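You operate a simulated robot arm through the tools that you are given. There is no shell and no other tool. Be economical: measure what you need, move in short steps, check, and stop when the job is done.

Carry out the task below with a simulated robot arm. There is one attempt and no reset: what you move stays moved.

JOB
Lid and seam the full can in the slide.
Fine: one lid, FIRST and SECOND; end with the roller knob at OPEN and the slide, can in it, at CAN IN; no more drink; the other cans stay.
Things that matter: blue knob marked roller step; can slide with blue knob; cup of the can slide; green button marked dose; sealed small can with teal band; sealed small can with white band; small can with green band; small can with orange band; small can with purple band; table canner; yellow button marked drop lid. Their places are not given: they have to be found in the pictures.

It is judged by the outcome, as a careful person would: the job done as asked, and still so three seconds after it is handed in. It fails if anything else is knocked over, pushed out of place, dropped, spilled or broken. A push-on lid holds only when it is set on centred and level and pressed home; a screw cap is set on level and turned clockwise until tight.

ROBOT AND FRAMES
A 6-joint arm with a four-finger gripper, fixed in place. Base frame: the origin is at the foot of the arm, x ahead of it, y to its left, z up; the work surface is at about z = 860. Units: mm, degrees, N and s.
With the tool pointing down near the work surface it reaches from about 260 to 700 mm from the base axis. Its first joint turns from -166.0 to 166.0 degrees. Payload 3.43 kg.
The tool frame sits at the grasp point between the pads (the TCP): z along the fingers, y along the line on which they close. The tips reach 30 mm beyond it. The gripper opens to 120 mm. The gripper's body begins 85 mm behind the TCP.
Orientation is that of the tool frame in the base frame, as a unit quaternion [x, y, z, w]. With the fingers straight down and closing along the base's y, the tool's x points along the base's -x, its y along +y and its z along -z.

CONTROLS
- The arm moves only by the tool drive_tool. Its argument "motion" is a list of rows, each a list of 3 entries, a list of its own where there are three numbers: the shift along the base's x, y, z in units of 40 mm (1.0 is 40 mm), then the turn, a rotation vector about the base's x, y, z in units of 6 degrees (1.0 is 6 degrees), then the closure, from 0 (fully open) to 1 (shut). In form: [[[x, y, z], [wx, wy, wz], claw], ...]. A call has 1 to 20 rows; each row shifts and turns the commanded pose from where the row before left it. A call with a number of a shift or a turn outside -1 to 1 is refused whole. Each row takes 0.2 s and may step no farther than 50 mm and 8.6 degrees from the row before; otherwise, or with a gripper value out of range, the whole call is refused. A pose out of reach is approached as far as the arm can. The call stops where the force on the tool passes 50 N (or 10 N more than at its start, if that is more) or the arm is blocked; 0.2 s more then pass. The fingers move at their own pace and stop on an object; they squeeze with about 33 N. The grip force told is the motor's: it shows also when the fingers shut on nothing. Time passes only in rows, and 0.2 s behind the last, so rows that do not move let the fingers close. The reply holds the time, the measured pose of the TCP, the force on the tool along the base axes, the opening and the grip force, in the units named above and with some noise, with the torque about the TCP (base axes, N m) and any sound that the robot's microphone picked up, and new pictures: "pictures" is both (left out), scene, wrist or none.
- Cameras (640 x 400 px; columns grow to the right, rows downward): "scene" is fixed at [223.7, -499.7, 1563]; the picture's right is [0.86, -0.52, 0.00], its down [-0.22, -0.37, -0.90] and it looks along [0.47, 0.77, -0.43] (base axes); focal length 366 px, centre (320, 200). "wrist" rides on the gripper at [71, -17, -120] in the tool frame; the picture's right is [0.23, 0.97, 0.00], its down [-0.81, 0.19, -0.55] and it looks along [-0.54, 0.13, 0.83] (tool axes); focal length 275 px, centre (320, 200).
- raise_lower(by): slides the trunk up (or, below 0, down) by that many mm; the arm rides with it, the base frame stays. It gives what a move gives, with no picture.
- locate(camera, pixels): for up to 12 pixels [column, row] of the newest picture of that camera ("zoom" is the newest enlarged one), the place [x, y, z] in the base frame of the surface seen there, good to about 2 mm. It takes no simulated time.
- enlarge(camera, box): a new picture of the part [left, top, right, bottom] of that camera's present view, enlarged. It takes no simulated time.
- hand_in(): hands the job in; it is judged then, once.

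Keep the steps short. Do not move on a guess: measure, check each grasp and each placing, and mend mistakes. In all there are 80 turns and 200 pictures (those below and enlarged ones count). Leave the gripper open and the arm clear of the work at the hand-in unless told otherwise, and finish with a single line.

The tools are called after ">>>" by a JSON object that holds its "name" and its "arguments". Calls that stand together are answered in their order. drive_tool: Moves the arm, as the interface text tells. Its arguments: {"type":"object","properties":{"motion":{"type":"array"},"pictures":{"type":"string","enum":["both","scene","wrist","none"]}},"required":["motion"]} The other tools are called the same way: raise_lower (by) slides the trunk up or down; locate (camera, pixels) gives the place of the surface under pixels of a picture; enlarge (camera, box) takes an enlarged picture of a part of a camera's view; hand_in () hands the job in.

At the start:

```text
t: 0.0
tool_pos: [375.8, 303.3, 1309.2]
tcp_rot: [0.0, 1.0, -0.001, 0.0]
contact_force: [0.5, 0.1, 0.1]
moment: [-0.02, 0.0, -0.02]
grip_width: 119.8
grasp_force: 0.1
trunk travel left (down, up): [-225.0, 215.0]
```

scene: 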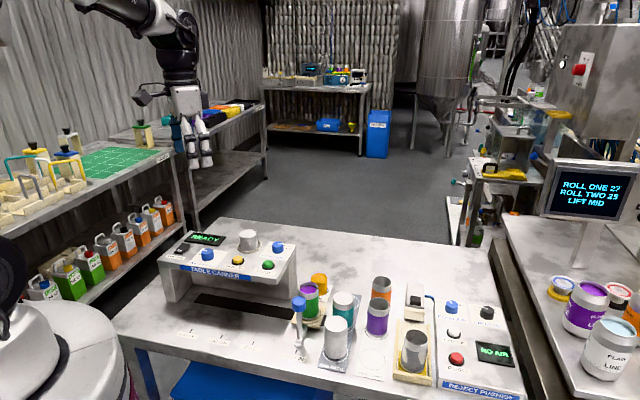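
wrist: 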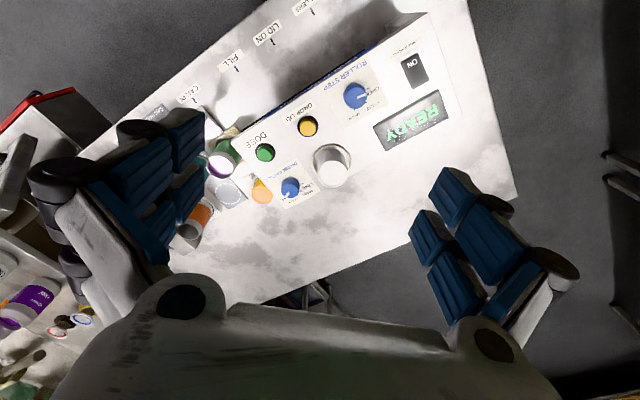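

I start by looking closer at the canner and the cans.

>>> {"name": "enlarge", "arguments": {"camera": "scene", "box": [150, 215, 310, 315]}}

>>> {"name": "enlarge", "arguments": {"camera": "scene", "box": [160, 270, 352, 390]}}

>>> {"name": "enlarge", "arguments": {"camera": "scene", "box": [280, 265, 440, 365]}}

>>> {"name": "enlarge", "arguments": {"camera": "wrist", "box": [140, 0, 460, 200]}}

>>> {"name": "enlarge", "arguments": {"camera": "scene", "box": [530, 150, 640, 230]}}

```text
4.00 times, centred on (230, 265) of scene
```

zoom: 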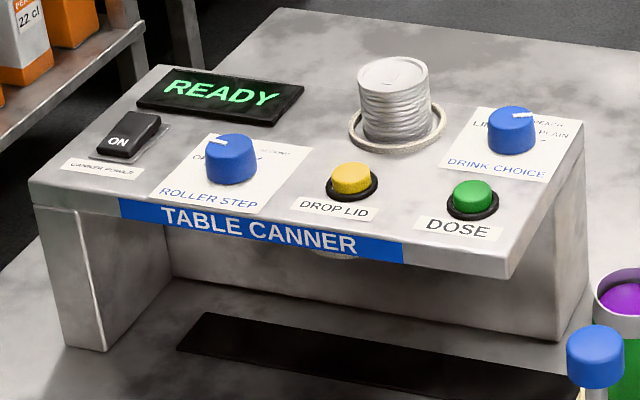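

```text
3.33 times, centred on (256, 330) of scene
```

zoom: 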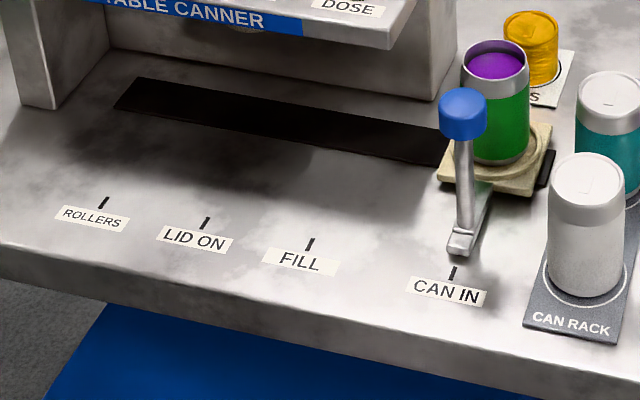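

```text
4.00 times, centred on (360, 315) of scene
```

zoom: 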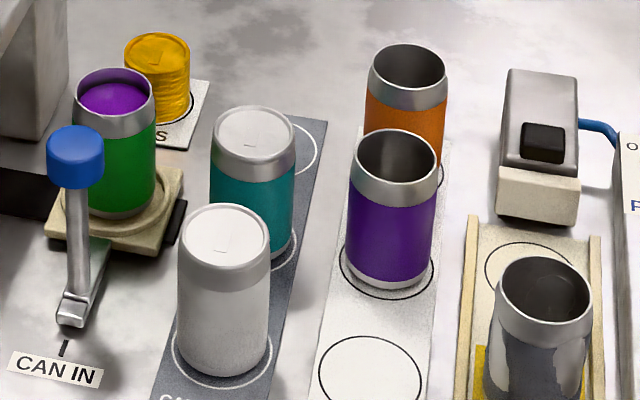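

```text
2.00 times, centred on (300, 100) of wrist
```

zoom: 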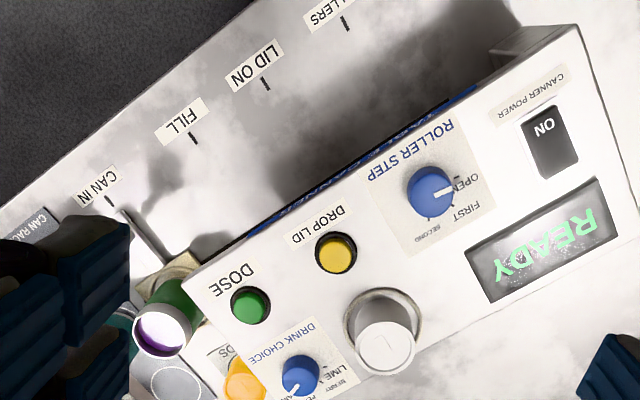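

```text
5.00 times, centred on (585, 190) of scene
```

zoom: 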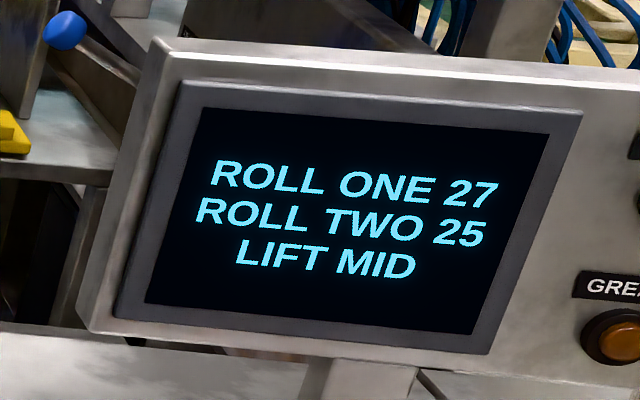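

The full can (purple drink, green band) is in the slide cup at CAN IN. Next I measure the knobs, buttons and marks.

>>> {"name": "enlarge", "arguments": {"camera": "scene", "box": [150, 215, 342, 335]}}

>>> {"name": "locate", "arguments": {"camera": "scene", "pixels": [[298, 301], [299, 309], [265, 332], [238, 328], [215, 323], [192, 316], [292, 337], [187, 329], [308, 289], [174, 260], [277, 285], [248, 232]]}}

>>> {"name": "locate", "arguments": {"camera": "wrist", "pixels": [[355, 95], [359, 89], [308, 126], [265, 152], [290, 187], [331, 163], [194, 99], [236, 69], [273, 40], [355, 110], [380, 90]]}}

```text
3.33 times, centred on (246, 275) of scene
```

zoom: 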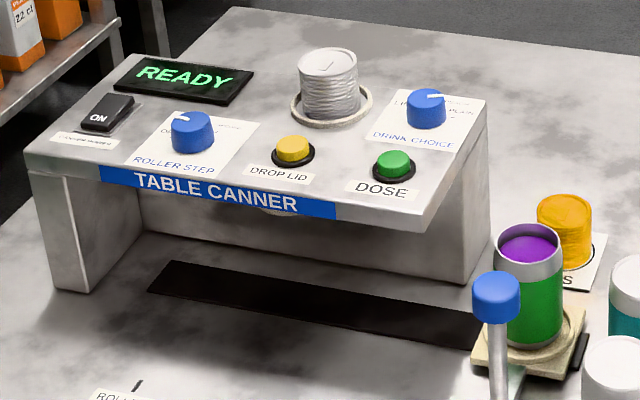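

```text
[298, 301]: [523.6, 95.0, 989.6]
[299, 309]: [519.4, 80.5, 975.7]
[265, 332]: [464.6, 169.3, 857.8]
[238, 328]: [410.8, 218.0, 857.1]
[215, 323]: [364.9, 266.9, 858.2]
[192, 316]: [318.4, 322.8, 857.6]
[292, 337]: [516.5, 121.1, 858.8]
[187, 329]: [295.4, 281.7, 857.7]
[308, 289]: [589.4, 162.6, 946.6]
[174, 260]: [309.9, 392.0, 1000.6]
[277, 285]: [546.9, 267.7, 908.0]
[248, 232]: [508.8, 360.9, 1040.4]
```

```text
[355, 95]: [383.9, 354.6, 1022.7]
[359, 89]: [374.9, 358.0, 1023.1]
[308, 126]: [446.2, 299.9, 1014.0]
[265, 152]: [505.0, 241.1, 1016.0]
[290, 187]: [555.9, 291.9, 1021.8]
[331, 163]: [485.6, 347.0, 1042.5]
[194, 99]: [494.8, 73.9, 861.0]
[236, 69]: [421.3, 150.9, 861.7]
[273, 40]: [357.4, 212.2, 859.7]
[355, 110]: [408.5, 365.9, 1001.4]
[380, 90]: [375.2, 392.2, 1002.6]
```

Now a precise reading of the tick marks, the handle knob and the roller knob pointer.

>>> {"name": "enlarge", "arguments": {"camera": "scene", "box": [160, 270, 352, 390]}}

>>> {"name": "locate", "arguments": {"camera": "zoom", "pixels": [[454, 273], [311, 245], [206, 223], [104, 203], [463, 97], [464, 125], [461, 245], [462, 200], [495, 60], [522, 160], [120, 108], [480, 195]]}}

>>> {"name": "enlarge", "arguments": {"camera": "wrist", "box": [310, 60, 422, 130]}}

>>> {"name": "enlarge", "arguments": {"camera": "scene", "box": [180, 235, 244, 275]}}

```text
3.33 times, centred on (256, 330) of scene
```

zoom: 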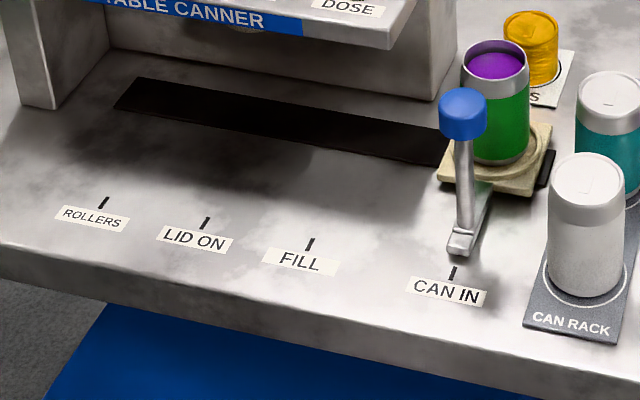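

```text
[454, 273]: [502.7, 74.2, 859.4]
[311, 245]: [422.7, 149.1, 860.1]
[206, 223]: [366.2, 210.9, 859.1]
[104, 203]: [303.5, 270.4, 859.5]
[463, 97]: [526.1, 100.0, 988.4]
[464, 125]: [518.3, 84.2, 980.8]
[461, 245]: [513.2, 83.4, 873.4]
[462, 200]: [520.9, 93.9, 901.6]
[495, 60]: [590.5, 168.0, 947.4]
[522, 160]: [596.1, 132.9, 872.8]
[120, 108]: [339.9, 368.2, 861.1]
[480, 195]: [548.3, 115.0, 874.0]
```

```text
5.71 times, centred on (366, 95) of wrist
```

zoom: 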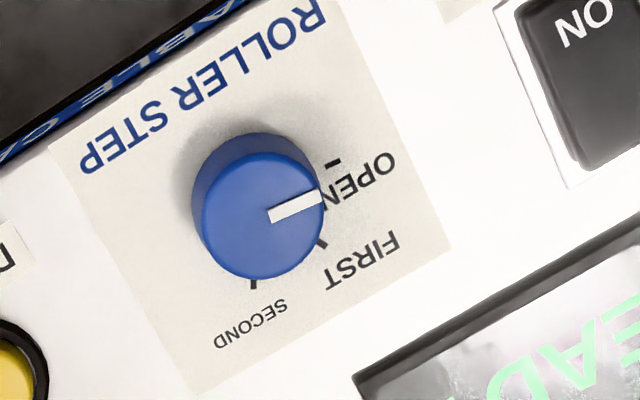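

```text
10.00 times, centred on (212, 255) of scene
```

zoom: 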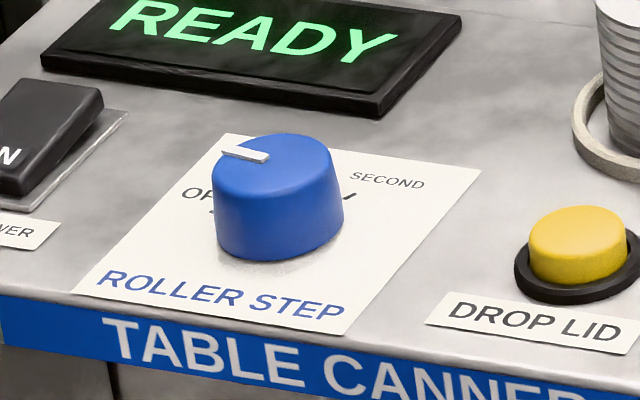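

The knob of the slide stands at about (524, 96, 985). The stations run along (-0.71, 0.70), and the roller knob goes clockwise OPEN→FIRST→SECOND. I'll move above the slide knob with the fingers closing along the slide direction, and measure the white can and the canner's front edge.

>>> {"name": "drive_tool", "arguments": {"motion": [[[0.463, -0.65, -0.53], [0, 0, 0.946], 0.5], [[0.463, -0.65, -0.53], [0, 0, 0.946], 0.5], [[0.463, -0.65, -0.53], [0, 0, 0.946], 0.5], [[0.463, -0.65, -0.53], [0, 0, 0.946], 0.5], [[0.463, -0.65, -0.53], [0, 0, 0.946], 0.5], [[0.463, -0.65, -0.53], [0, 0, 0.946], 0.5], [[0.463, -0.65, -0.53], [0, 0, 0.946], 0.5], [[0.463, -0.65, -0.53], [0, 0, 0.946], 0.5], [[0, 0, 0], [0, 0, 0], 0.5], [[0, 0, 0], [0, 0, 0], 0.5]]}}

>>> {"name": "locate", "arguments": {"camera": "scene", "pixels": [[333, 322], [276, 288], [180, 267], [336, 335]]}}

```text
t: 2.2
tool_pos: [524.7, 93.9, 1140.4]
tcp_rot: [-0.386, 0.922, 0.0, -0.001]
contact_force: [0.2, -0.8, -0.3]
moment: [-0.03, 0.03, 0.04]
grip_width: 60.0
grasp_force: 0.0
trunk travel left (down, up): [-225.0, 215.0]
```

scene: 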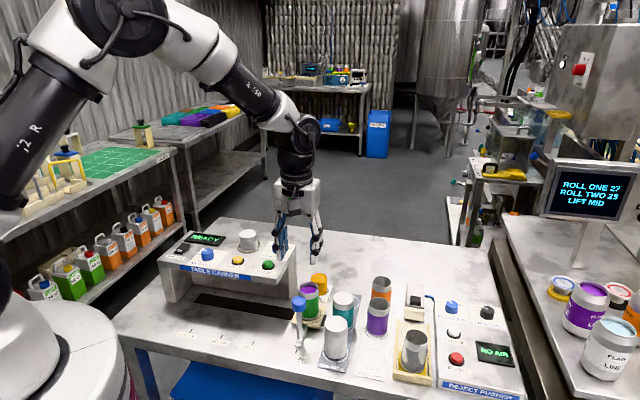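
wrist: 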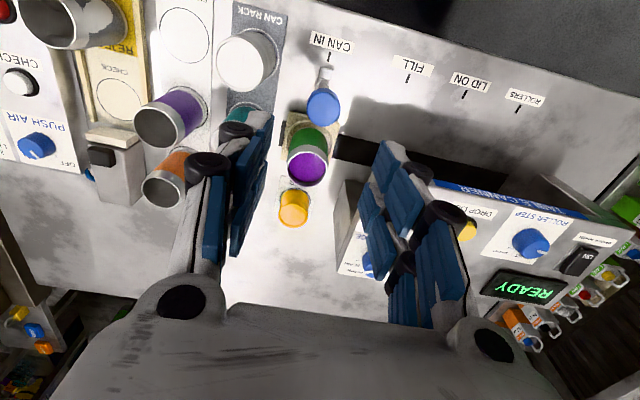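

```text
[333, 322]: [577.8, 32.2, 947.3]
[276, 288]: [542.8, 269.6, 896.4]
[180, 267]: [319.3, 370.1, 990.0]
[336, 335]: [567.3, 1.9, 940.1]
```

The knob appears at (322,107) in the wrist view, right on the tool axis. I check its measured centre and size, and the roller-knob marks.

>>> {"name": "enlarge", "arguments": {"camera": "wrist", "box": [270, 55, 366, 115]}}

>>> {"name": "locate", "arguments": {"camera": "wrist", "pixels": [[309, 108], [337, 108], [323, 96], [323, 121], [323, 108], [308, 167], [247, 59], [531, 243], [516, 242], [547, 242], [531, 230], [531, 257]]}}

>>> {"name": "enlarge", "arguments": {"camera": "wrist", "box": [480, 205, 576, 265]}}

```text
6.67 times, centred on (318, 85) of wrist
```

zoom: 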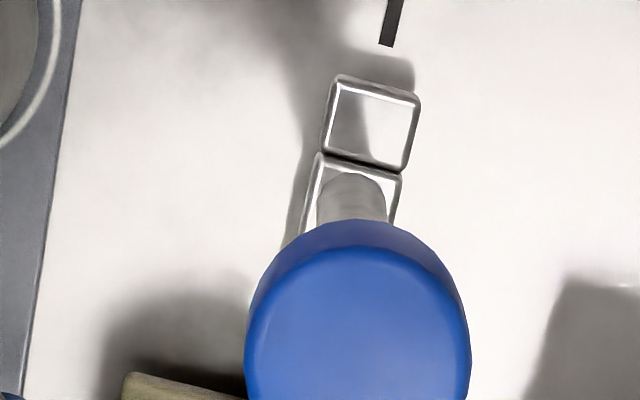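

```text
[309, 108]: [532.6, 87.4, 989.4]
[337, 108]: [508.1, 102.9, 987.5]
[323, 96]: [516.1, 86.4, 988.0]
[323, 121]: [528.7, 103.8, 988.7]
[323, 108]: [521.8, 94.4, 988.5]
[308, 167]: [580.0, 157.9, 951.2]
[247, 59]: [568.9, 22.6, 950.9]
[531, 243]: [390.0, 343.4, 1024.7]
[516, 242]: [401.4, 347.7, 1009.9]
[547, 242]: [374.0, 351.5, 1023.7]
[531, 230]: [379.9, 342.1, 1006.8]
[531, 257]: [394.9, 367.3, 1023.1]
```

```text
6.67 times, centred on (528, 235) of wrist
```

zoom: 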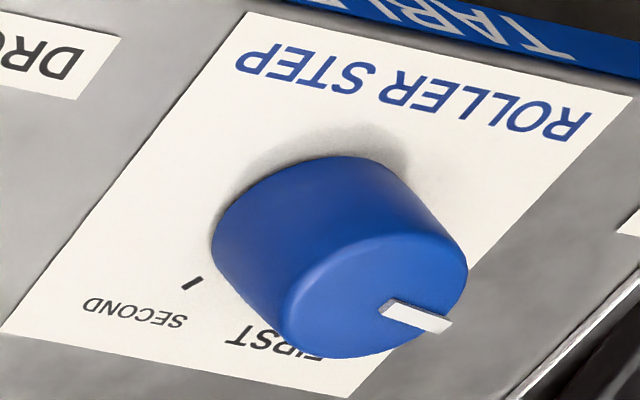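

Knob centre ≈ (521, 95), diameter ≈ 31, top at 988. I go straight down so that the pads straddle it, then close.

>>> {"name": "drive_tool", "arguments": {"motion": [[[-0.09, 0.03, -0.5], [0, 0, 0], 0.5], [[0, 0, -0.7], [0, 0, 0], 0.5], [[0, 0, -0.7], [0, 0, 0], 0.5], [[0, 0, -0.7], [0, 0, 0], 0.5], [[0, 0, -0.7], [0, 0, 0], 0.5], [[0, 0, -0.7], [0, 0, 0], 0.5], [[0, 0, 0], [0, 0, 0], 0.5]]}}

```text
t: 3.8
tool_pos: [519.0, 98.8, 980.1]
tcp_rot: [-0.386, 0.922, 0.0, 0.0]
contact_force: [0.0, -0.2, -0.8]
moment: [0.02, -0.01, -0.01]
grip_width: 60.2
grasp_force: 0.2
trunk travel left (down, up): [-225.0, 215.0]
```

scene: 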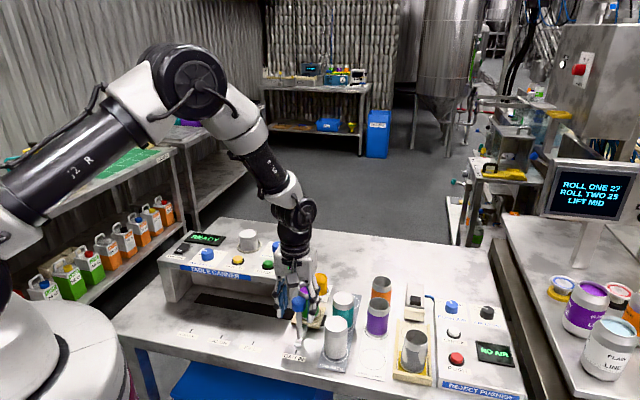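
wrist: 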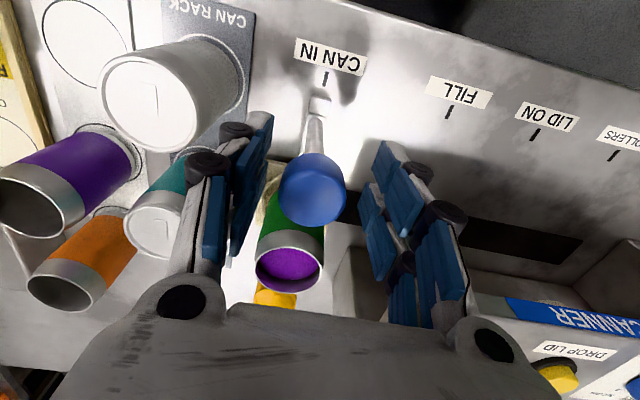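

The knob sits between the pads, with the tool about 4 mm toward FILL. I correct that and close on it.

>>> {"name": "drive_tool", "arguments": {"motion": [[[0.05, -0.09, 0], [0, 0, 0], 0.5], [[0, 0, 0], [0, 0, 0], 0.6], [[0, 0, 0], [0, 0, 0], 0.68], [[0, 0, 0], [0, 0, 0], 0.72], [[0, 0, 0], [0, 0, 0], 0.76], [[0, 0, 0], [0, 0, 0], 0.8], [[0, 0, 0], [0, 0, 0], 0.8], [[0, 0, 0], [0, 0, 0], 0.8]]}}

```text
t: 5.6
tool_pos: [518.7, 96.2, 979.3]
tcp_rot: [-0.386, 0.922, -0.001, -0.001]
contact_force: [-6.3, 7.8, -0.6]
moment: [0.1, 0.06, 0.02]
grip_width: 31.5
grasp_force: 45.1
trunk travel left (down, up): [-225.0, 215.0]
```

scene: 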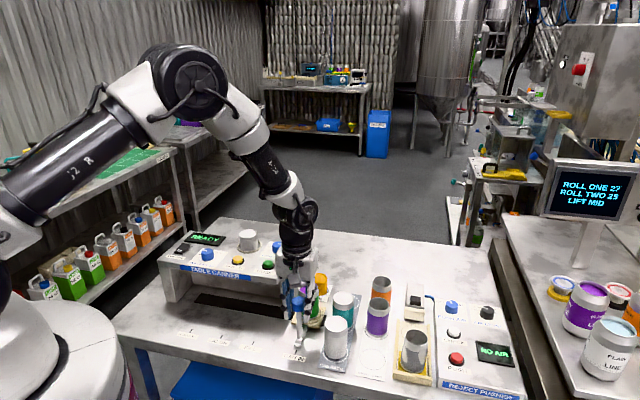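
wrist: 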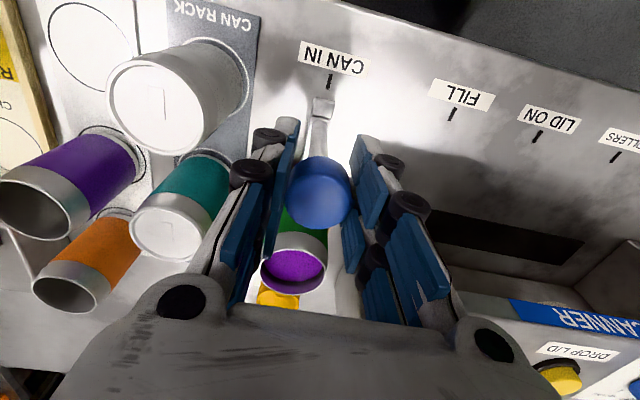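

Gripped (31.5 mm). Now slowly slide toward FILL/LID ON, gently so the full can doesn't slop.

>>> {"name": "drive_tool", "arguments": {"motion": [[[-0.018, 0.018, 0], [0, 0, 0], 0.8], [[-0.036, 0.035, 0], [0, 0, 0], 0.8], [[-0.053, 0.053, 0], [0, 0, 0], 0.8], [[-0.071, 0.07, 0], [0, 0, 0], 0.8], [[-0.09, 0.088, 0], [0, 0, 0], 0.8], [[-0.107, 0.105, 0], [0, 0, 0], 0.8], [[-0.107, 0.105, 0], [0, 0, 0], 0.8], [[-0.107, 0.105, 0], [0, 0, 0], 0.8], [[-0.107, 0.105, 0], [0, 0, 0], 0.8], [[-0.107, 0.105, 0], [0, 0, 0], 0.8], [[-0.107, 0.105, 0], [0, 0, 0], 0.8], [[-0.107, 0.105, 0], [0, 0, 0], 0.8], [[-0.107, 0.105, 0], [0, 0, 0], 0.8], [[-0.09, 0.088, 0], [0, 0, 0], 0.8], [[-0.071, 0.07, 0], [0, 0, 0], 0.8], [[-0.053, 0.053, 0], [0, 0, 0], 0.8], [[-0.036, 0.035, 0], [0, 0, 0], 0.8], [[-0.018, 0.018, 0], [0, 0, 0], 0.8], [[0, 0, 0], [0, 0, 0], 0.8]]}}

```text
t: 9.6
tool_pos: [467.6, 148.2, 979.9]
tcp_rot: [-0.387, 0.922, -0.001, 0.001]
contact_force: [6.9, 7.0, 0.3]
moment: [0.8, -0.85, -0.02]
grip_width: 31.2
grasp_force: 45.2
trunk travel left (down, up): [-225.0, 215.0]
```

scene: 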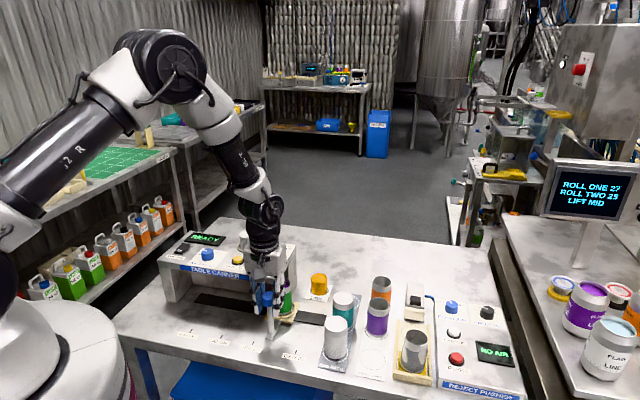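
wrist: 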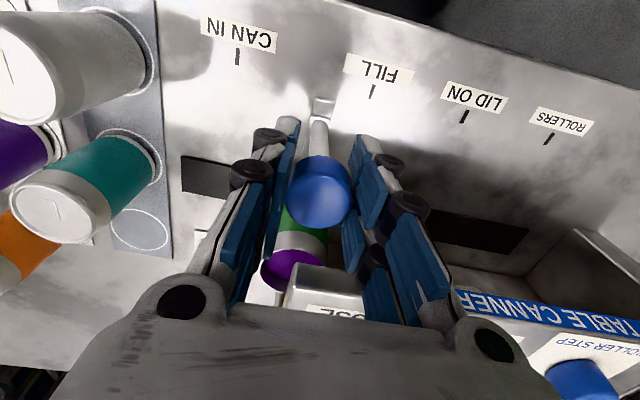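

It moves freely; the slide line is a hair more toward +y than I commanded. I correct the direction and go on, past FILL toward LID ON (about 120 mm more).

>>> {"name": "drive_tool", "arguments": {"motion": [[[-0.0, 0.053, 0], [0, 0, 0], 0.8], [[-0.01, 0.053, 0], [0, 0, 0], 0.8], [[-0.07, 0.071, 0], [0, 0, 0], 0.8], [[-0.105, 0.107, 0], [0, 0, 0], 0.8], [[-0.105, 0.107, 0], [0, 0, 0], 0.8], [[-0.105, 0.107, 0], [0, 0, 0], 0.8], [[-0.105, 0.107, 0], [0, 0, 0], 0.8], [[-0.105, 0.107, 0], [0, 0, 0], 0.8], [[-0.105, 0.107, 0], [0, 0, 0], 0.8], [[-0.105, 0.107, 0], [0, 0, 0], 0.8], [[-0.105, 0.107, 0], [0, 0, 0], 0.8], [[-0.105, 0.107, 0], [0, 0, 0], 0.8], [[-0.105, 0.107, 0], [0, 0, 0], 0.8], [[-0.105, 0.107, 0], [0, 0, 0], 0.8], [[-0.105, 0.107, 0], [0, 0, 0], 0.8], [[-0.088, 0.09, 0], [0, 0, 0], 0.8], [[-0.07, 0.071, 0], [0, 0, 0], 0.8], [[-0.053, 0.053, 0], [0, 0, 0], 0.8], [[-0.035, 0.035, 0], [0, 0, 0], 0.8], [[0, 0, 0], [0, 0, 0], 0.8]]}}

```text
t: 13.8
tool_pos: [404.3, 215.4, 979.7]
tcp_rot: [-0.387, 0.922, 0.0, 0.002]
contact_force: [0.0, 1.2, 10.3]
moment: [0.27, -0.22, 0.0]
grip_width: 30.3
grasp_force: 45.3
trunk travel left (down, up): [-225.0, 215.0]
```

scene: 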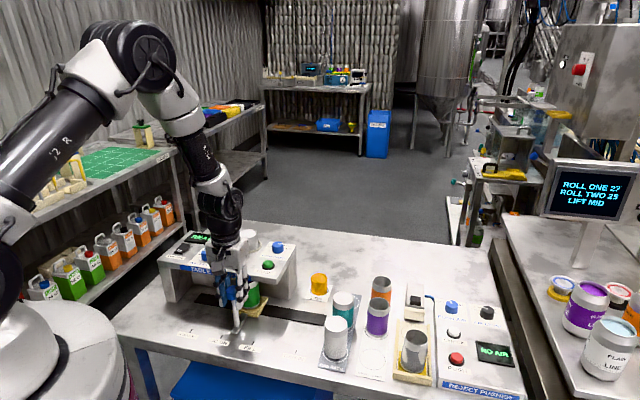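
wrist: 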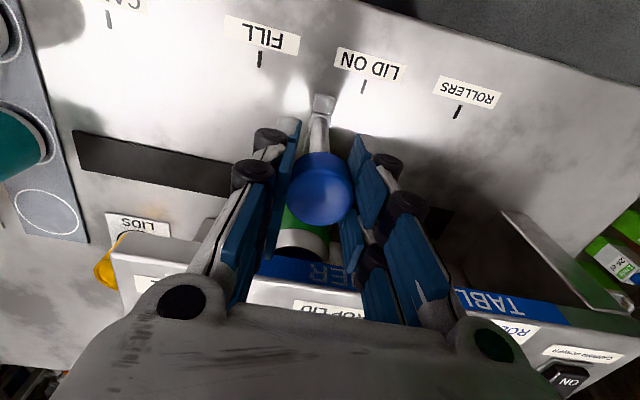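

About 28 mm remain to LID ON.

>>> {"name": "drive_tool", "arguments": {"motion": [[[-0.035, 0.036, 0], [0, 0, 0], 0.8], [[-0.07, 0.072, 0], [0, 0, 0], 0.8], [[-0.104, 0.108, 0], [0, 0, 0], 0.8], [[-0.104, 0.108, 0], [0, 0, 0], 0.8], [[-0.087, 0.09, 0], [0, 0, 0], 0.8], [[-0.052, 0.054, 0], [0, 0, 0], 0.8], [[-0.017, 0.018, 0], [0, 0, 0], 0.8], [[0, 0, 0], [0, 0, 0], 0.8], [[0, 0, 0], [0, 0, 0], 0.8]]}}

>>> {"name": "enlarge", "arguments": {"camera": "wrist", "box": [230, 20, 422, 140]}}

>>> {"name": "enlarge", "arguments": {"camera": "scene", "box": [150, 220, 310, 360]}}

```text
t: 15.8
tool_pos: [384.1, 234.2, 979.7]
tcp_rot: [-0.387, 0.922, 0.0, -0.001]
contact_force: [3.5, 4.8, -15.5]
moment: [0.55, -0.65, 0.02]
grip_width: 30.1
grasp_force: 44.5
trunk travel left (down, up): [-225.0, 215.0]
```

scene: 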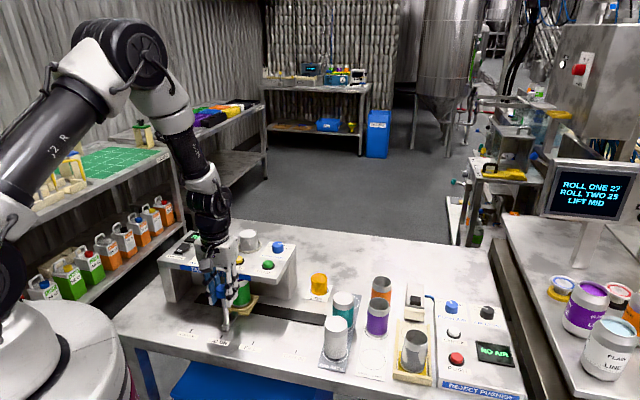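
wrist: 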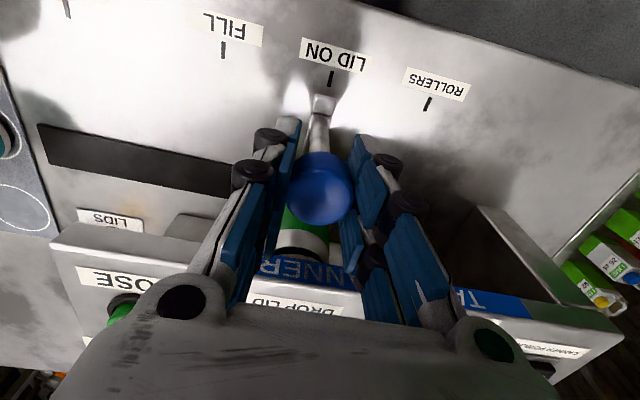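

```text
3.33 times, centred on (326, 80) of wrist
```

zoom: 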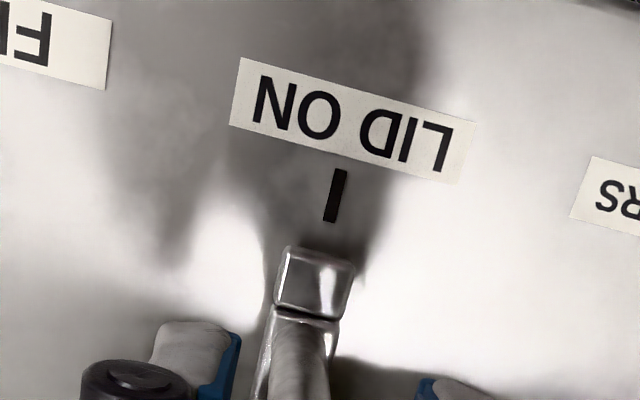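

```text
2.86 times, centred on (230, 290) of scene
```

zoom: 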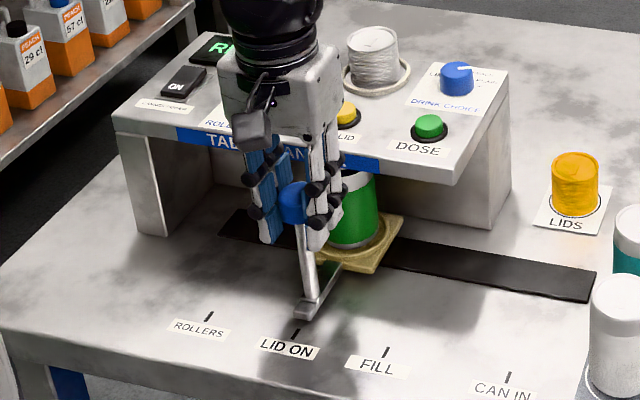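

The handle lines up with LID ON just as it lined up with CAN IN at the start (travel 193.2 mm = tick spacing). I release and rise.

>>> {"name": "drive_tool", "arguments": {"motion": [[[0, 0, 0], [0, 0, 0], 0.7], [[0, 0, 0], [0, 0, 0], 0.55], [[0, 0, 0], [0, 0, 0], 0.5], [[0, 0, 0], [0, 0, 0], 0.5], [[0, 0, 0.3], [0, 0, 0], 0.5], [[0, 0, 0.7], [0, 0, 0], 0.5], [[0, 0, 0.9], [0, 0, 0], 0.5], [[0, 0, 0.9], [0, 0, 0], 0.5], [[0, 0, 0.9], [0, 0, 0], 0.7], [[0, 0, 0.3], [0, 0, 0], 1.0], [[0, 0, 0], [0, 0, 0], 1.0], [[0, 0, 0], [0, 0, 0], 1.0]]}}

>>> {"name": "enlarge", "arguments": {"camera": "scene", "box": [150, 220, 310, 360]}}

```text
t: 18.4
tool_pos: [384.7, 233.9, 1140.3]
tcp_rot: [-0.387, 0.922, 0.0, 0.0]
contact_force: [-1.3, -0.3, -0.1]
moment: [-0.01, -0.01, 0.03]
grip_width: 0.1
grasp_force: 12.9
trunk travel left (down, up): [-225.0, 215.0]
```

scene: 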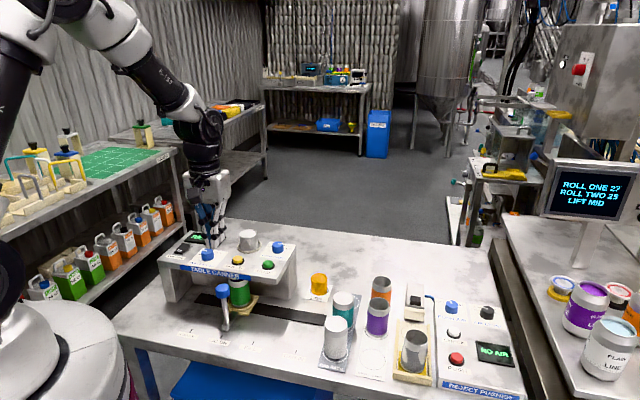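
wrist: 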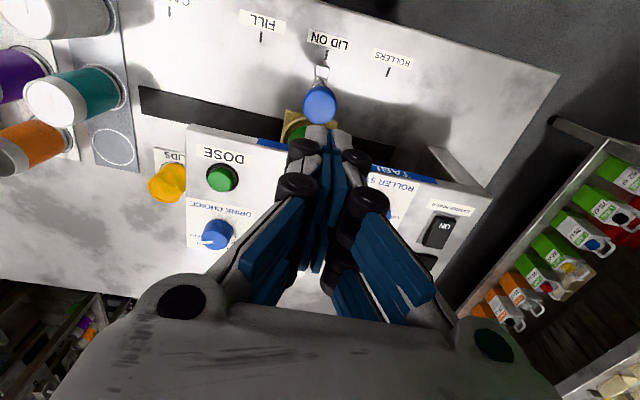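

```text
2.86 times, centred on (230, 290) of scene
```

zoom: 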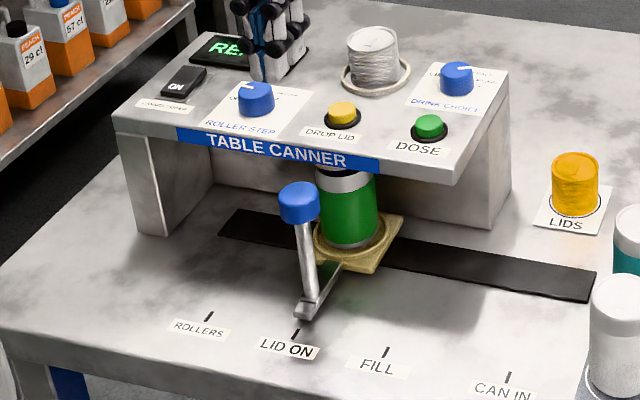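

Now measuring the yellow button and the parked slide.

>>> {"name": "locate", "arguments": {"camera": "zoom", "pixels": [[342, 108], [330, 110], [354, 110], [342, 104], [342, 113], [298, 330], [308, 305], [299, 190], [256, 88], [262, 80]]}}

>>> {"name": "enlarge", "arguments": {"camera": "scene", "box": [190, 230, 286, 290]}}

```text
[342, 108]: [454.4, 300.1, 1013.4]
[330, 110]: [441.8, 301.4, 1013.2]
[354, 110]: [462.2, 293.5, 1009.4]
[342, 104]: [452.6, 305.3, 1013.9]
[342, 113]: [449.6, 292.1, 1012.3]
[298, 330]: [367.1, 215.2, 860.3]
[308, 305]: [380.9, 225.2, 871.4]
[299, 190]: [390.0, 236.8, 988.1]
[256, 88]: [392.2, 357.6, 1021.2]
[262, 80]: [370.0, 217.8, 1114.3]
```

```text
6.67 times, centred on (238, 260) of scene
```

zoom: 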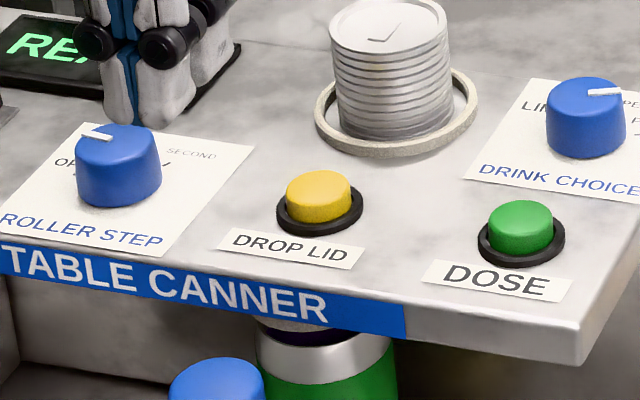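

Button centre ≈ (450, 299), top 1014. I move above it with shut fingers, tips about 14 mm over it.

>>> {"name": "drive_tool", "arguments": {"motion": [[[0.544, 0.543, 0], [0, 0, 0], 1], [[0.544, 0.543, 0], [0, 0, 0], 1], [[0.544, 0.543, 0], [0, 0, 0], 1], [[0, 0, -0.6], [0, 0, 0], 1], [[0, 0, -0.6], [0, 0, 0], 1], [[0, 0, -0.6], [0, 0, 0], 1], [[0, 0, -0.2], [0, 0, 0], 1], [[0, 0, 0], [0, 0, 0], 1]]}}

>>> {"name": "enlarge", "arguments": {"camera": "scene", "box": [190, 220, 286, 280]}}

>>> {"name": "enlarge", "arguments": {"camera": "wrist", "box": [240, 60, 400, 160]}}

```text
t: 20.2
tool_pos: [449.1, 299.1, 1059.7]
tcp_rot: [-0.387, 0.922, 0.0, -0.001]
contact_force: [0.8, -0.3, 0.1]
moment: [-0.01, 0.0, 0.01]
grip_width: 0.0
grasp_force: 33.4
trunk travel left (down, up): [-225.0, 215.0]
```

scene: 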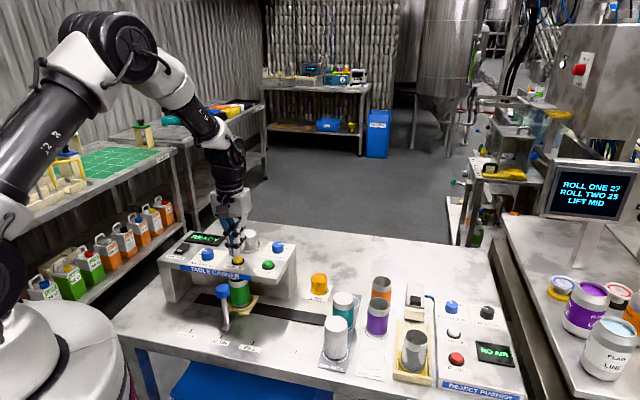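
wrist: 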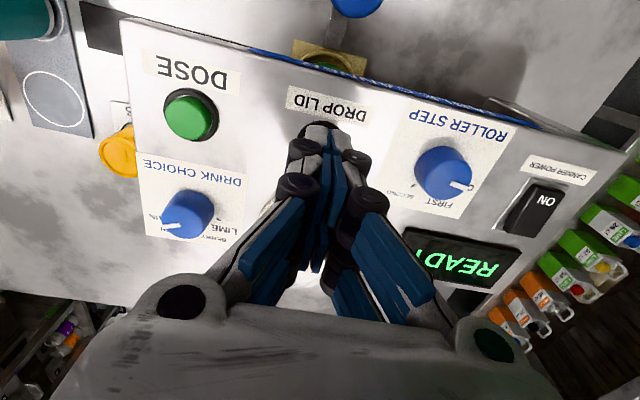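

```text
6.67 times, centred on (238, 250) of scene
```

zoom: 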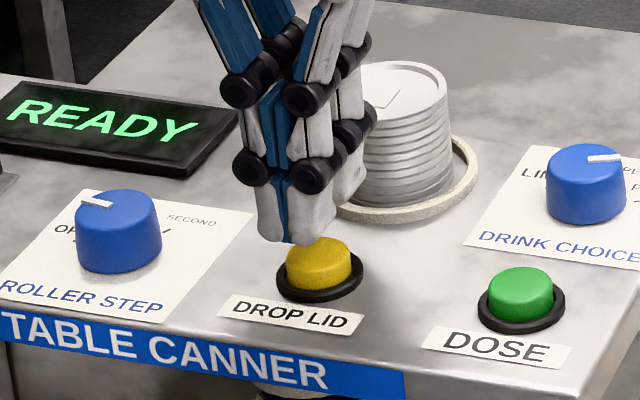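

```text
4.00 times, centred on (320, 110) of wrist
```

zoom: 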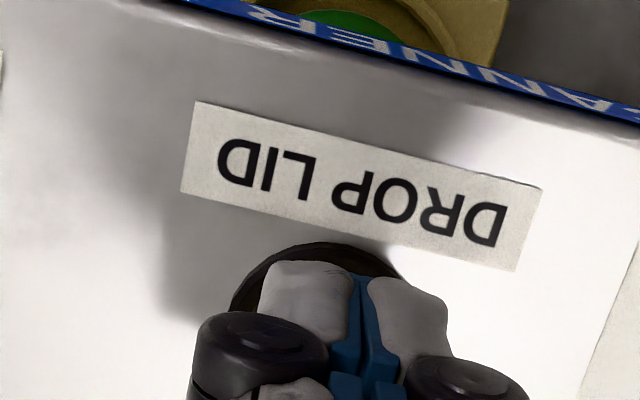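

The tips seem 3–4 mm too far to the canner's left; the button's edge midpoint says (452, 297.5). I shift, then press down in small steps.

>>> {"name": "drive_tool", "arguments": {"motion": [[[0.08, -0.055, 0], [0, 0, 0], 1], [[0, 0, -0.15], [0, 0, 0], 1], [[0, 0, -0.15], [0, 0, 0], 1], [[0, 0, -0.05], [0, 0, 0], 1], [[0, 0, -0.05], [0, 0, 0], 1]], "pictures": "scene"}}

>>> {"name": "enlarge", "arguments": {"camera": "scene", "box": [190, 230, 286, 290]}}

```text
t: 21.4
tool_pos: [452.7, 297.6, 1044.5]
tcp_rot: [-0.387, 0.922, -0.001, -0.001]
contact_force: [0.3, -0.6, 0.6]
moment: [-0.01, 0.02, 0.05]
grip_width: 0.0
grasp_force: 33.1
trunk travel left (down, up): [-225.0, 215.0]
```

scene: 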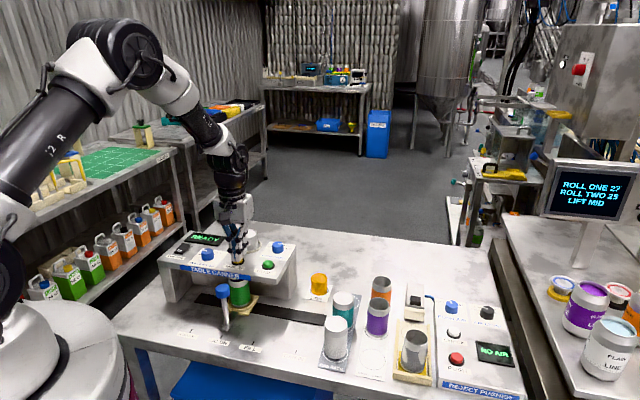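

```text
6.67 times, centred on (238, 260) of scene
```

zoom: 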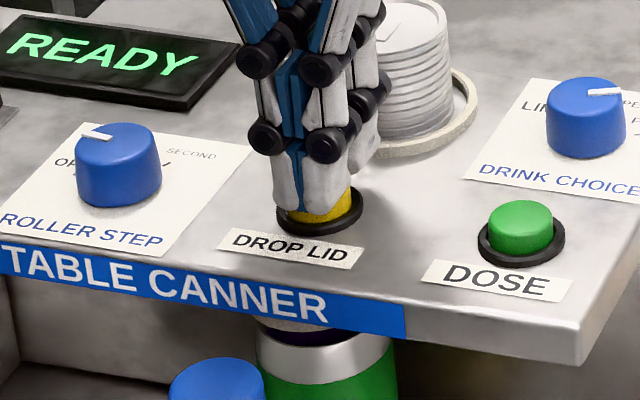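

Tips are at the button's top. Press by single millimetres, watching the force and any sound.

>>> {"name": "drive_tool", "arguments": {"motion": [[[0.02, -0.02, -0.03], [0, 0, 0], 1], [[0, 0, -0.03], [0, 0, 0], 1], [[0, 0, -0.03], [0, 0, 0], 1]], "pictures": "none"}}

```text
t: 22.2
tool_pos: [453.3, 298.0, 1039.4]
tcp_rot: [-0.387, 0.922, -0.001, 0.0]
contact_force: [0.1, -0.6, 0.6]
moment: [-0.01, 0.01, 0.02]
grip_width: 5.8
grasp_force: 33.5
trunk travel left (down, up): [-225.0, 215.0]
```

The finger opening reads 5.8, which is odd. I look before pressing any further.

>>> {"name": "enlarge", "arguments": {"camera": "scene", "box": [190, 230, 286, 290]}}

>>> {"name": "enlarge", "arguments": {"camera": "wrist", "box": [240, 60, 400, 160]}}

```text
6.67 times, centred on (238, 260) of scene
```

zoom: 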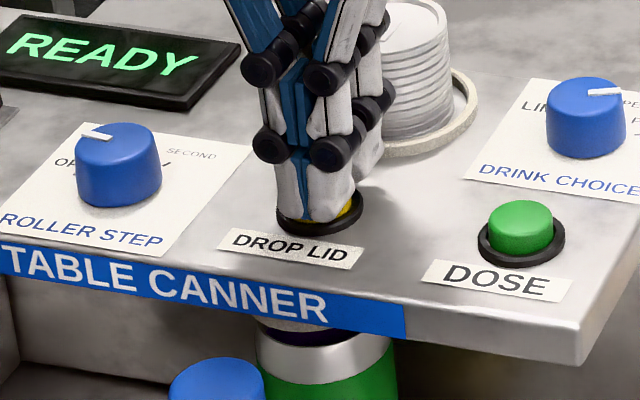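

```text
4.00 times, centred on (320, 110) of wrist
```

zoom: 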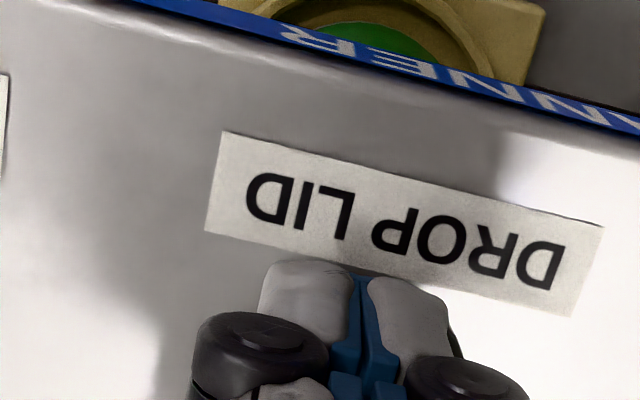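

The fingers look shut and no force shows; tips are close to the button. I continue down in 1.2 mm steps.

>>> {"name": "drive_tool", "arguments": {"motion": [[[0, 0, -0.03], [0, 0, 0], 1], [[0, 0, -0.03], [0, 0, 0], 1]], "pictures": "none"}}

>>> {"name": "enlarge", "arguments": {"camera": "scene", "box": [190, 230, 286, 290]}}

```text
t: 22.8
tool_pos: [455.0, 297.0, 1039.7]
tcp_rot: [-0.387, 0.922, 0.0, 0.001]
contact_force: [-0.2, -0.4, 1.4]
moment: [0.06, -0.01, -0.01]
grip_width: 5.8
grasp_force: 33.1
trunk travel left (down, up): [-225.0, 215.0]
heard: click
```

```text
6.67 times, centred on (238, 260) of scene
```

zoom: 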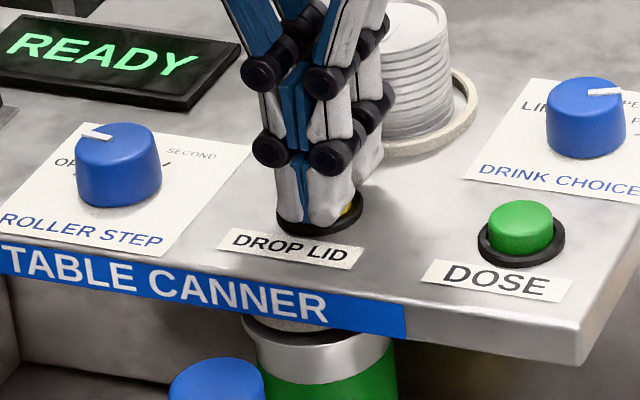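

A click was heard, and something white has come down on the can. I rise straight up at once to avoid a second press.

>>> {"name": "drive_tool", "arguments": {"motion": [[[0, 0, 0.3], [0, 0, 0], 1], [[0, 0, 0.6], [0, 0, 0], 1], [[0, 0, 0.9], [0, 0, 0], 1], [[0, 0, 0.7], [0, 0, 0], 1], [[0, 0, 0], [0, 0, 0], 1]]}}

>>> {"name": "enlarge", "arguments": {"camera": "scene", "box": [190, 245, 286, 305]}}

```text
t: 24.0
tool_pos: [454.1, 294.8, 1138.1]
tcp_rot: [-0.388, 0.922, 0.0, -0.001]
contact_force: [0.4, 0.3, 0.0]
moment: [0.01, -0.02, 0.01]
grip_width: 0.0
grasp_force: 33.4
trunk travel left (down, up): [-225.0, 215.0]
```

scene: 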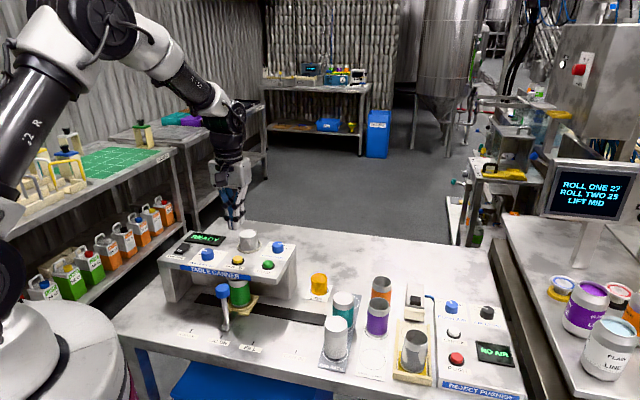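
wrist: 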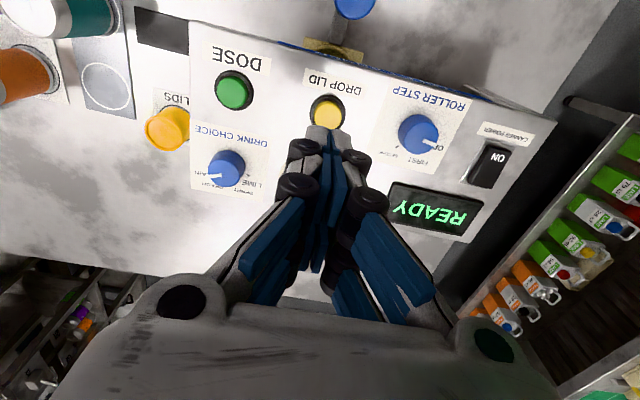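

```text
6.67 times, centred on (238, 275) of scene
```

zoom: 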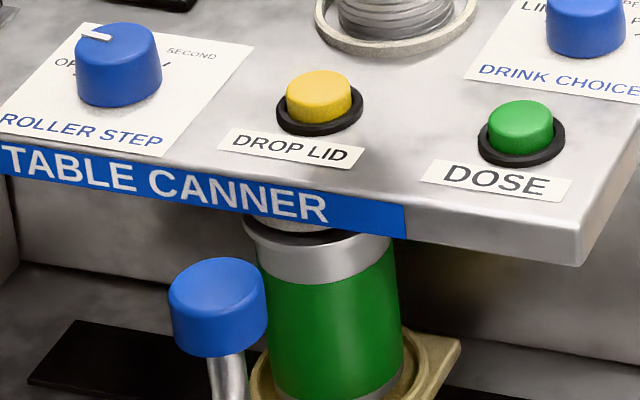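

The lid is on the can, but from here it may look shifted to the left. I zoom in closer and measure.

>>> {"name": "enlarge", "arguments": {"camera": "scene", "box": [218, 270, 258, 295]}}

>>> {"name": "locate", "arguments": {"camera": "zoom", "pixels": [[125, 175], [200, 215], [300, 225], [440, 200], [490, 130], [150, 240], [480, 230], [300, 280], [170, 120], [300, 130]]}}

```text
16.00 times, centred on (238, 282) of scene
```

zoom: 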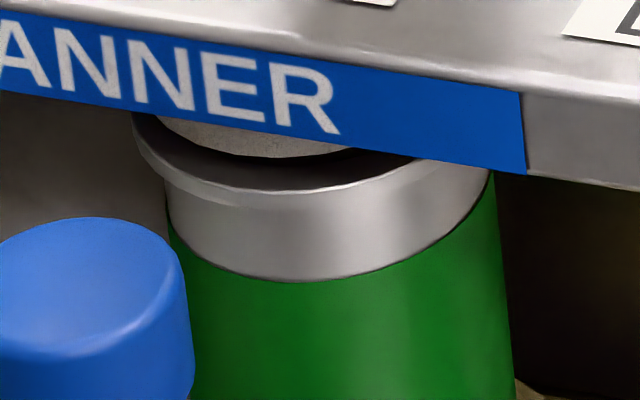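

```text
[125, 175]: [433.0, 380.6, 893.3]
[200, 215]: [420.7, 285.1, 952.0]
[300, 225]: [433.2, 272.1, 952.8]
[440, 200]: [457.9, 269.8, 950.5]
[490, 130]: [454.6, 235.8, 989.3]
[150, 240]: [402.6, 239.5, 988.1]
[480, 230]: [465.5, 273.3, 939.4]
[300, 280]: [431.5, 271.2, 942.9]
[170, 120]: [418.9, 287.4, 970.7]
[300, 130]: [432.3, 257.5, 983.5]
```

The lid may overhang on the left. I want a low view from the front: move the arm back, tilt the wrist camera up ~35° and open the fingers so the view is clear.

>>> {"name": "drive_tool", "arguments": {"motion": [[[-0.455, -0.43, 0], [0, 0, 0], 0.5], [[-0.455, -0.43, 0], [0, 0, 0], 0.3], [[-0.455, -0.43, 0], [0.68, -0.694, 0], 0], [[-0.455, -0.43, 0], [0.68, -0.694, 0], 0], [[-0.455, -0.43, 0], [0.68, -0.694, 0], 0], [[-0.455, -0.43, 0], [0.68, -0.694, 0], 0], [[0, 0, 0], [0.68, -0.694, 0], 0], [[0, 0, 0], [0.68, -0.694, 0], 0], [[0, 0, -0.5], [0, 0, 0], 0], [[0, 0, -0.5], [0, 0, 0], 0], [[0, 0, -0.5], [0, 0, 0], 0], [[0, 0, 0], [0, 0, 0], 0], [[0, 0, 0], [0, 0, 0], 0]]}}

```text
t: 26.8
tool_pos: [355.9, 211.9, 1079.6]
tcp_rot: [-0.376, 0.889, 0.109, 0.238]
contact_force: [-0.1, 1.0, 0.1]
moment: [-0.01, 0.0, 0.01]
grip_width: 120.0
grasp_force: 0.1
out of reach, approached as far as the arm can: row 6, 7, 8, 9
trunk travel left (down, up): [-225.0, 215.0]
```

scene: 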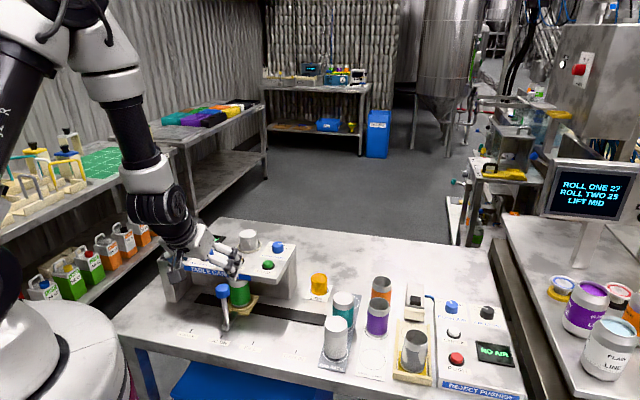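
wrist: 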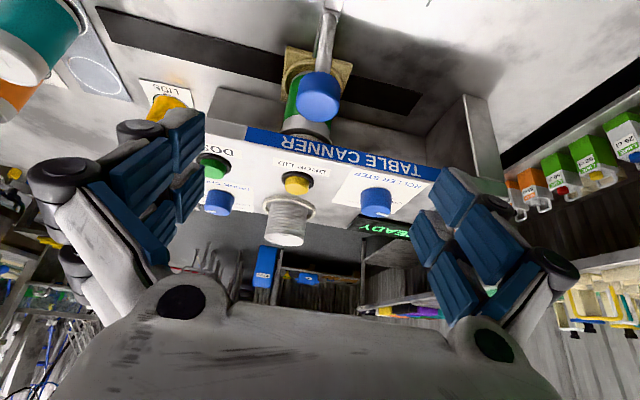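

>>> {"name": "enlarge", "arguments": {"camera": "wrist", "box": [260, 85, 356, 145]}}

```text
6.67 times, centred on (308, 115) of wrist
```

zoom: 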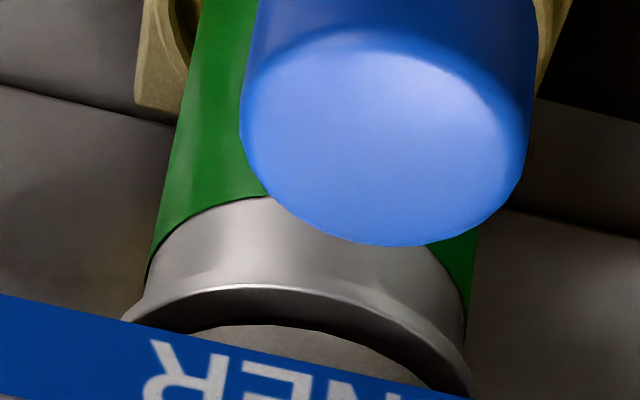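

In this view the lid's flange overhangs the can on both sides. I measure flange edges and can edges to confirm it is centred.

>>> {"name": "locate", "arguments": {"camera": "zoom", "pixels": [[128, 319], [468, 372], [260, 290], [180, 303], [400, 330], [440, 352], [200, 215], [300, 240], [160, 265], [462, 318], [420, 270], [250, 340]]}}

```text
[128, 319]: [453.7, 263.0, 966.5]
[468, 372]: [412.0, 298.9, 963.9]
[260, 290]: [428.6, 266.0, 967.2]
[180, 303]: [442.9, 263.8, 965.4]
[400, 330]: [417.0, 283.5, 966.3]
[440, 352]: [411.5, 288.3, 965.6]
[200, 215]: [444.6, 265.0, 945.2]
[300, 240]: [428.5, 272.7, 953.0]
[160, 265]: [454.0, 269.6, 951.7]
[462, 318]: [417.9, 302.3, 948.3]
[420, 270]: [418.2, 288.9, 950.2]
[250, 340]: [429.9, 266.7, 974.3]
```

The circle fits agree: can and lid centres match within about 1 mm. So the lid is centred. I un-tilt the tool and go back above the slide knob at (384.5, 234).

>>> {"name": "drive_tool", "arguments": {"motion": [[[0.2, 0.15, 0.3], [-0.59, 0.602, 0], 0.2], [[0.2, 0.15, 0.3], [-0.59, 0.602, 0], 0.4], [[0.1, 0.1, 0.3], [-0.59, 0.602, 0], 0.5], [[0.1, 0.1, 0.3], [-0.59, 0.602, 0], 0.5], [[0.1, 0.05, 0.3], [-0.59, 0.602, 0], 0.5], [[0, 0, 0], [-0.59, 0.602, 0], 0.5], [[0, 0, 0], [0, 0, 0], 0.5], [[0, 0, 0], [0, 0, 0], 0.5]]}}

```text
t: 28.6
tool_pos: [362.5, 239.6, 1118.6]
tcp_rot: [-0.387, 0.92, 0.053, 0.03]
contact_force: [0.4, 0.0, 0.3]
moment: [-0.01, 0.01, 0.02]
grip_width: 60.0
grasp_force: 0.1
out of reach, approached as far as the arm can: row 2, 3, 4
trunk travel left (down, up): [-225.0, 215.0]
```

scene: 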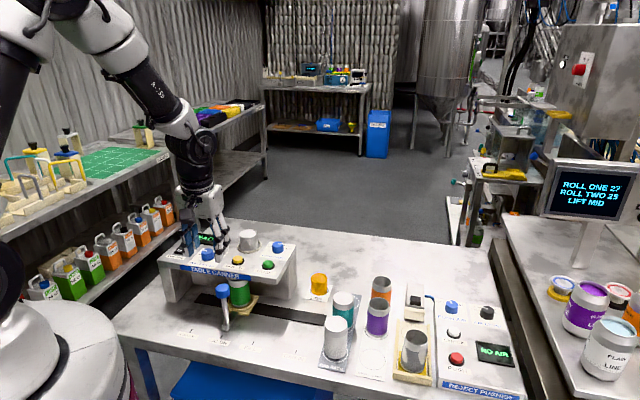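
wrist: 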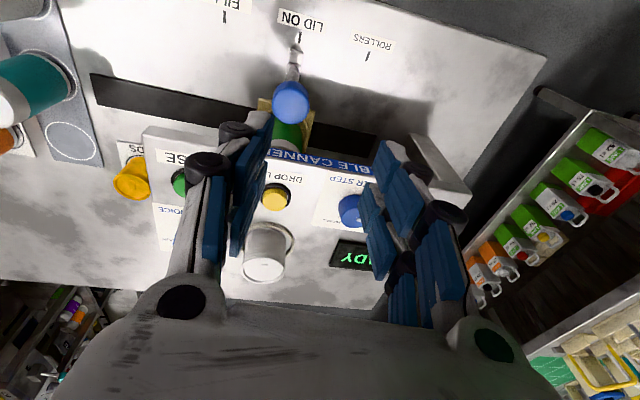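

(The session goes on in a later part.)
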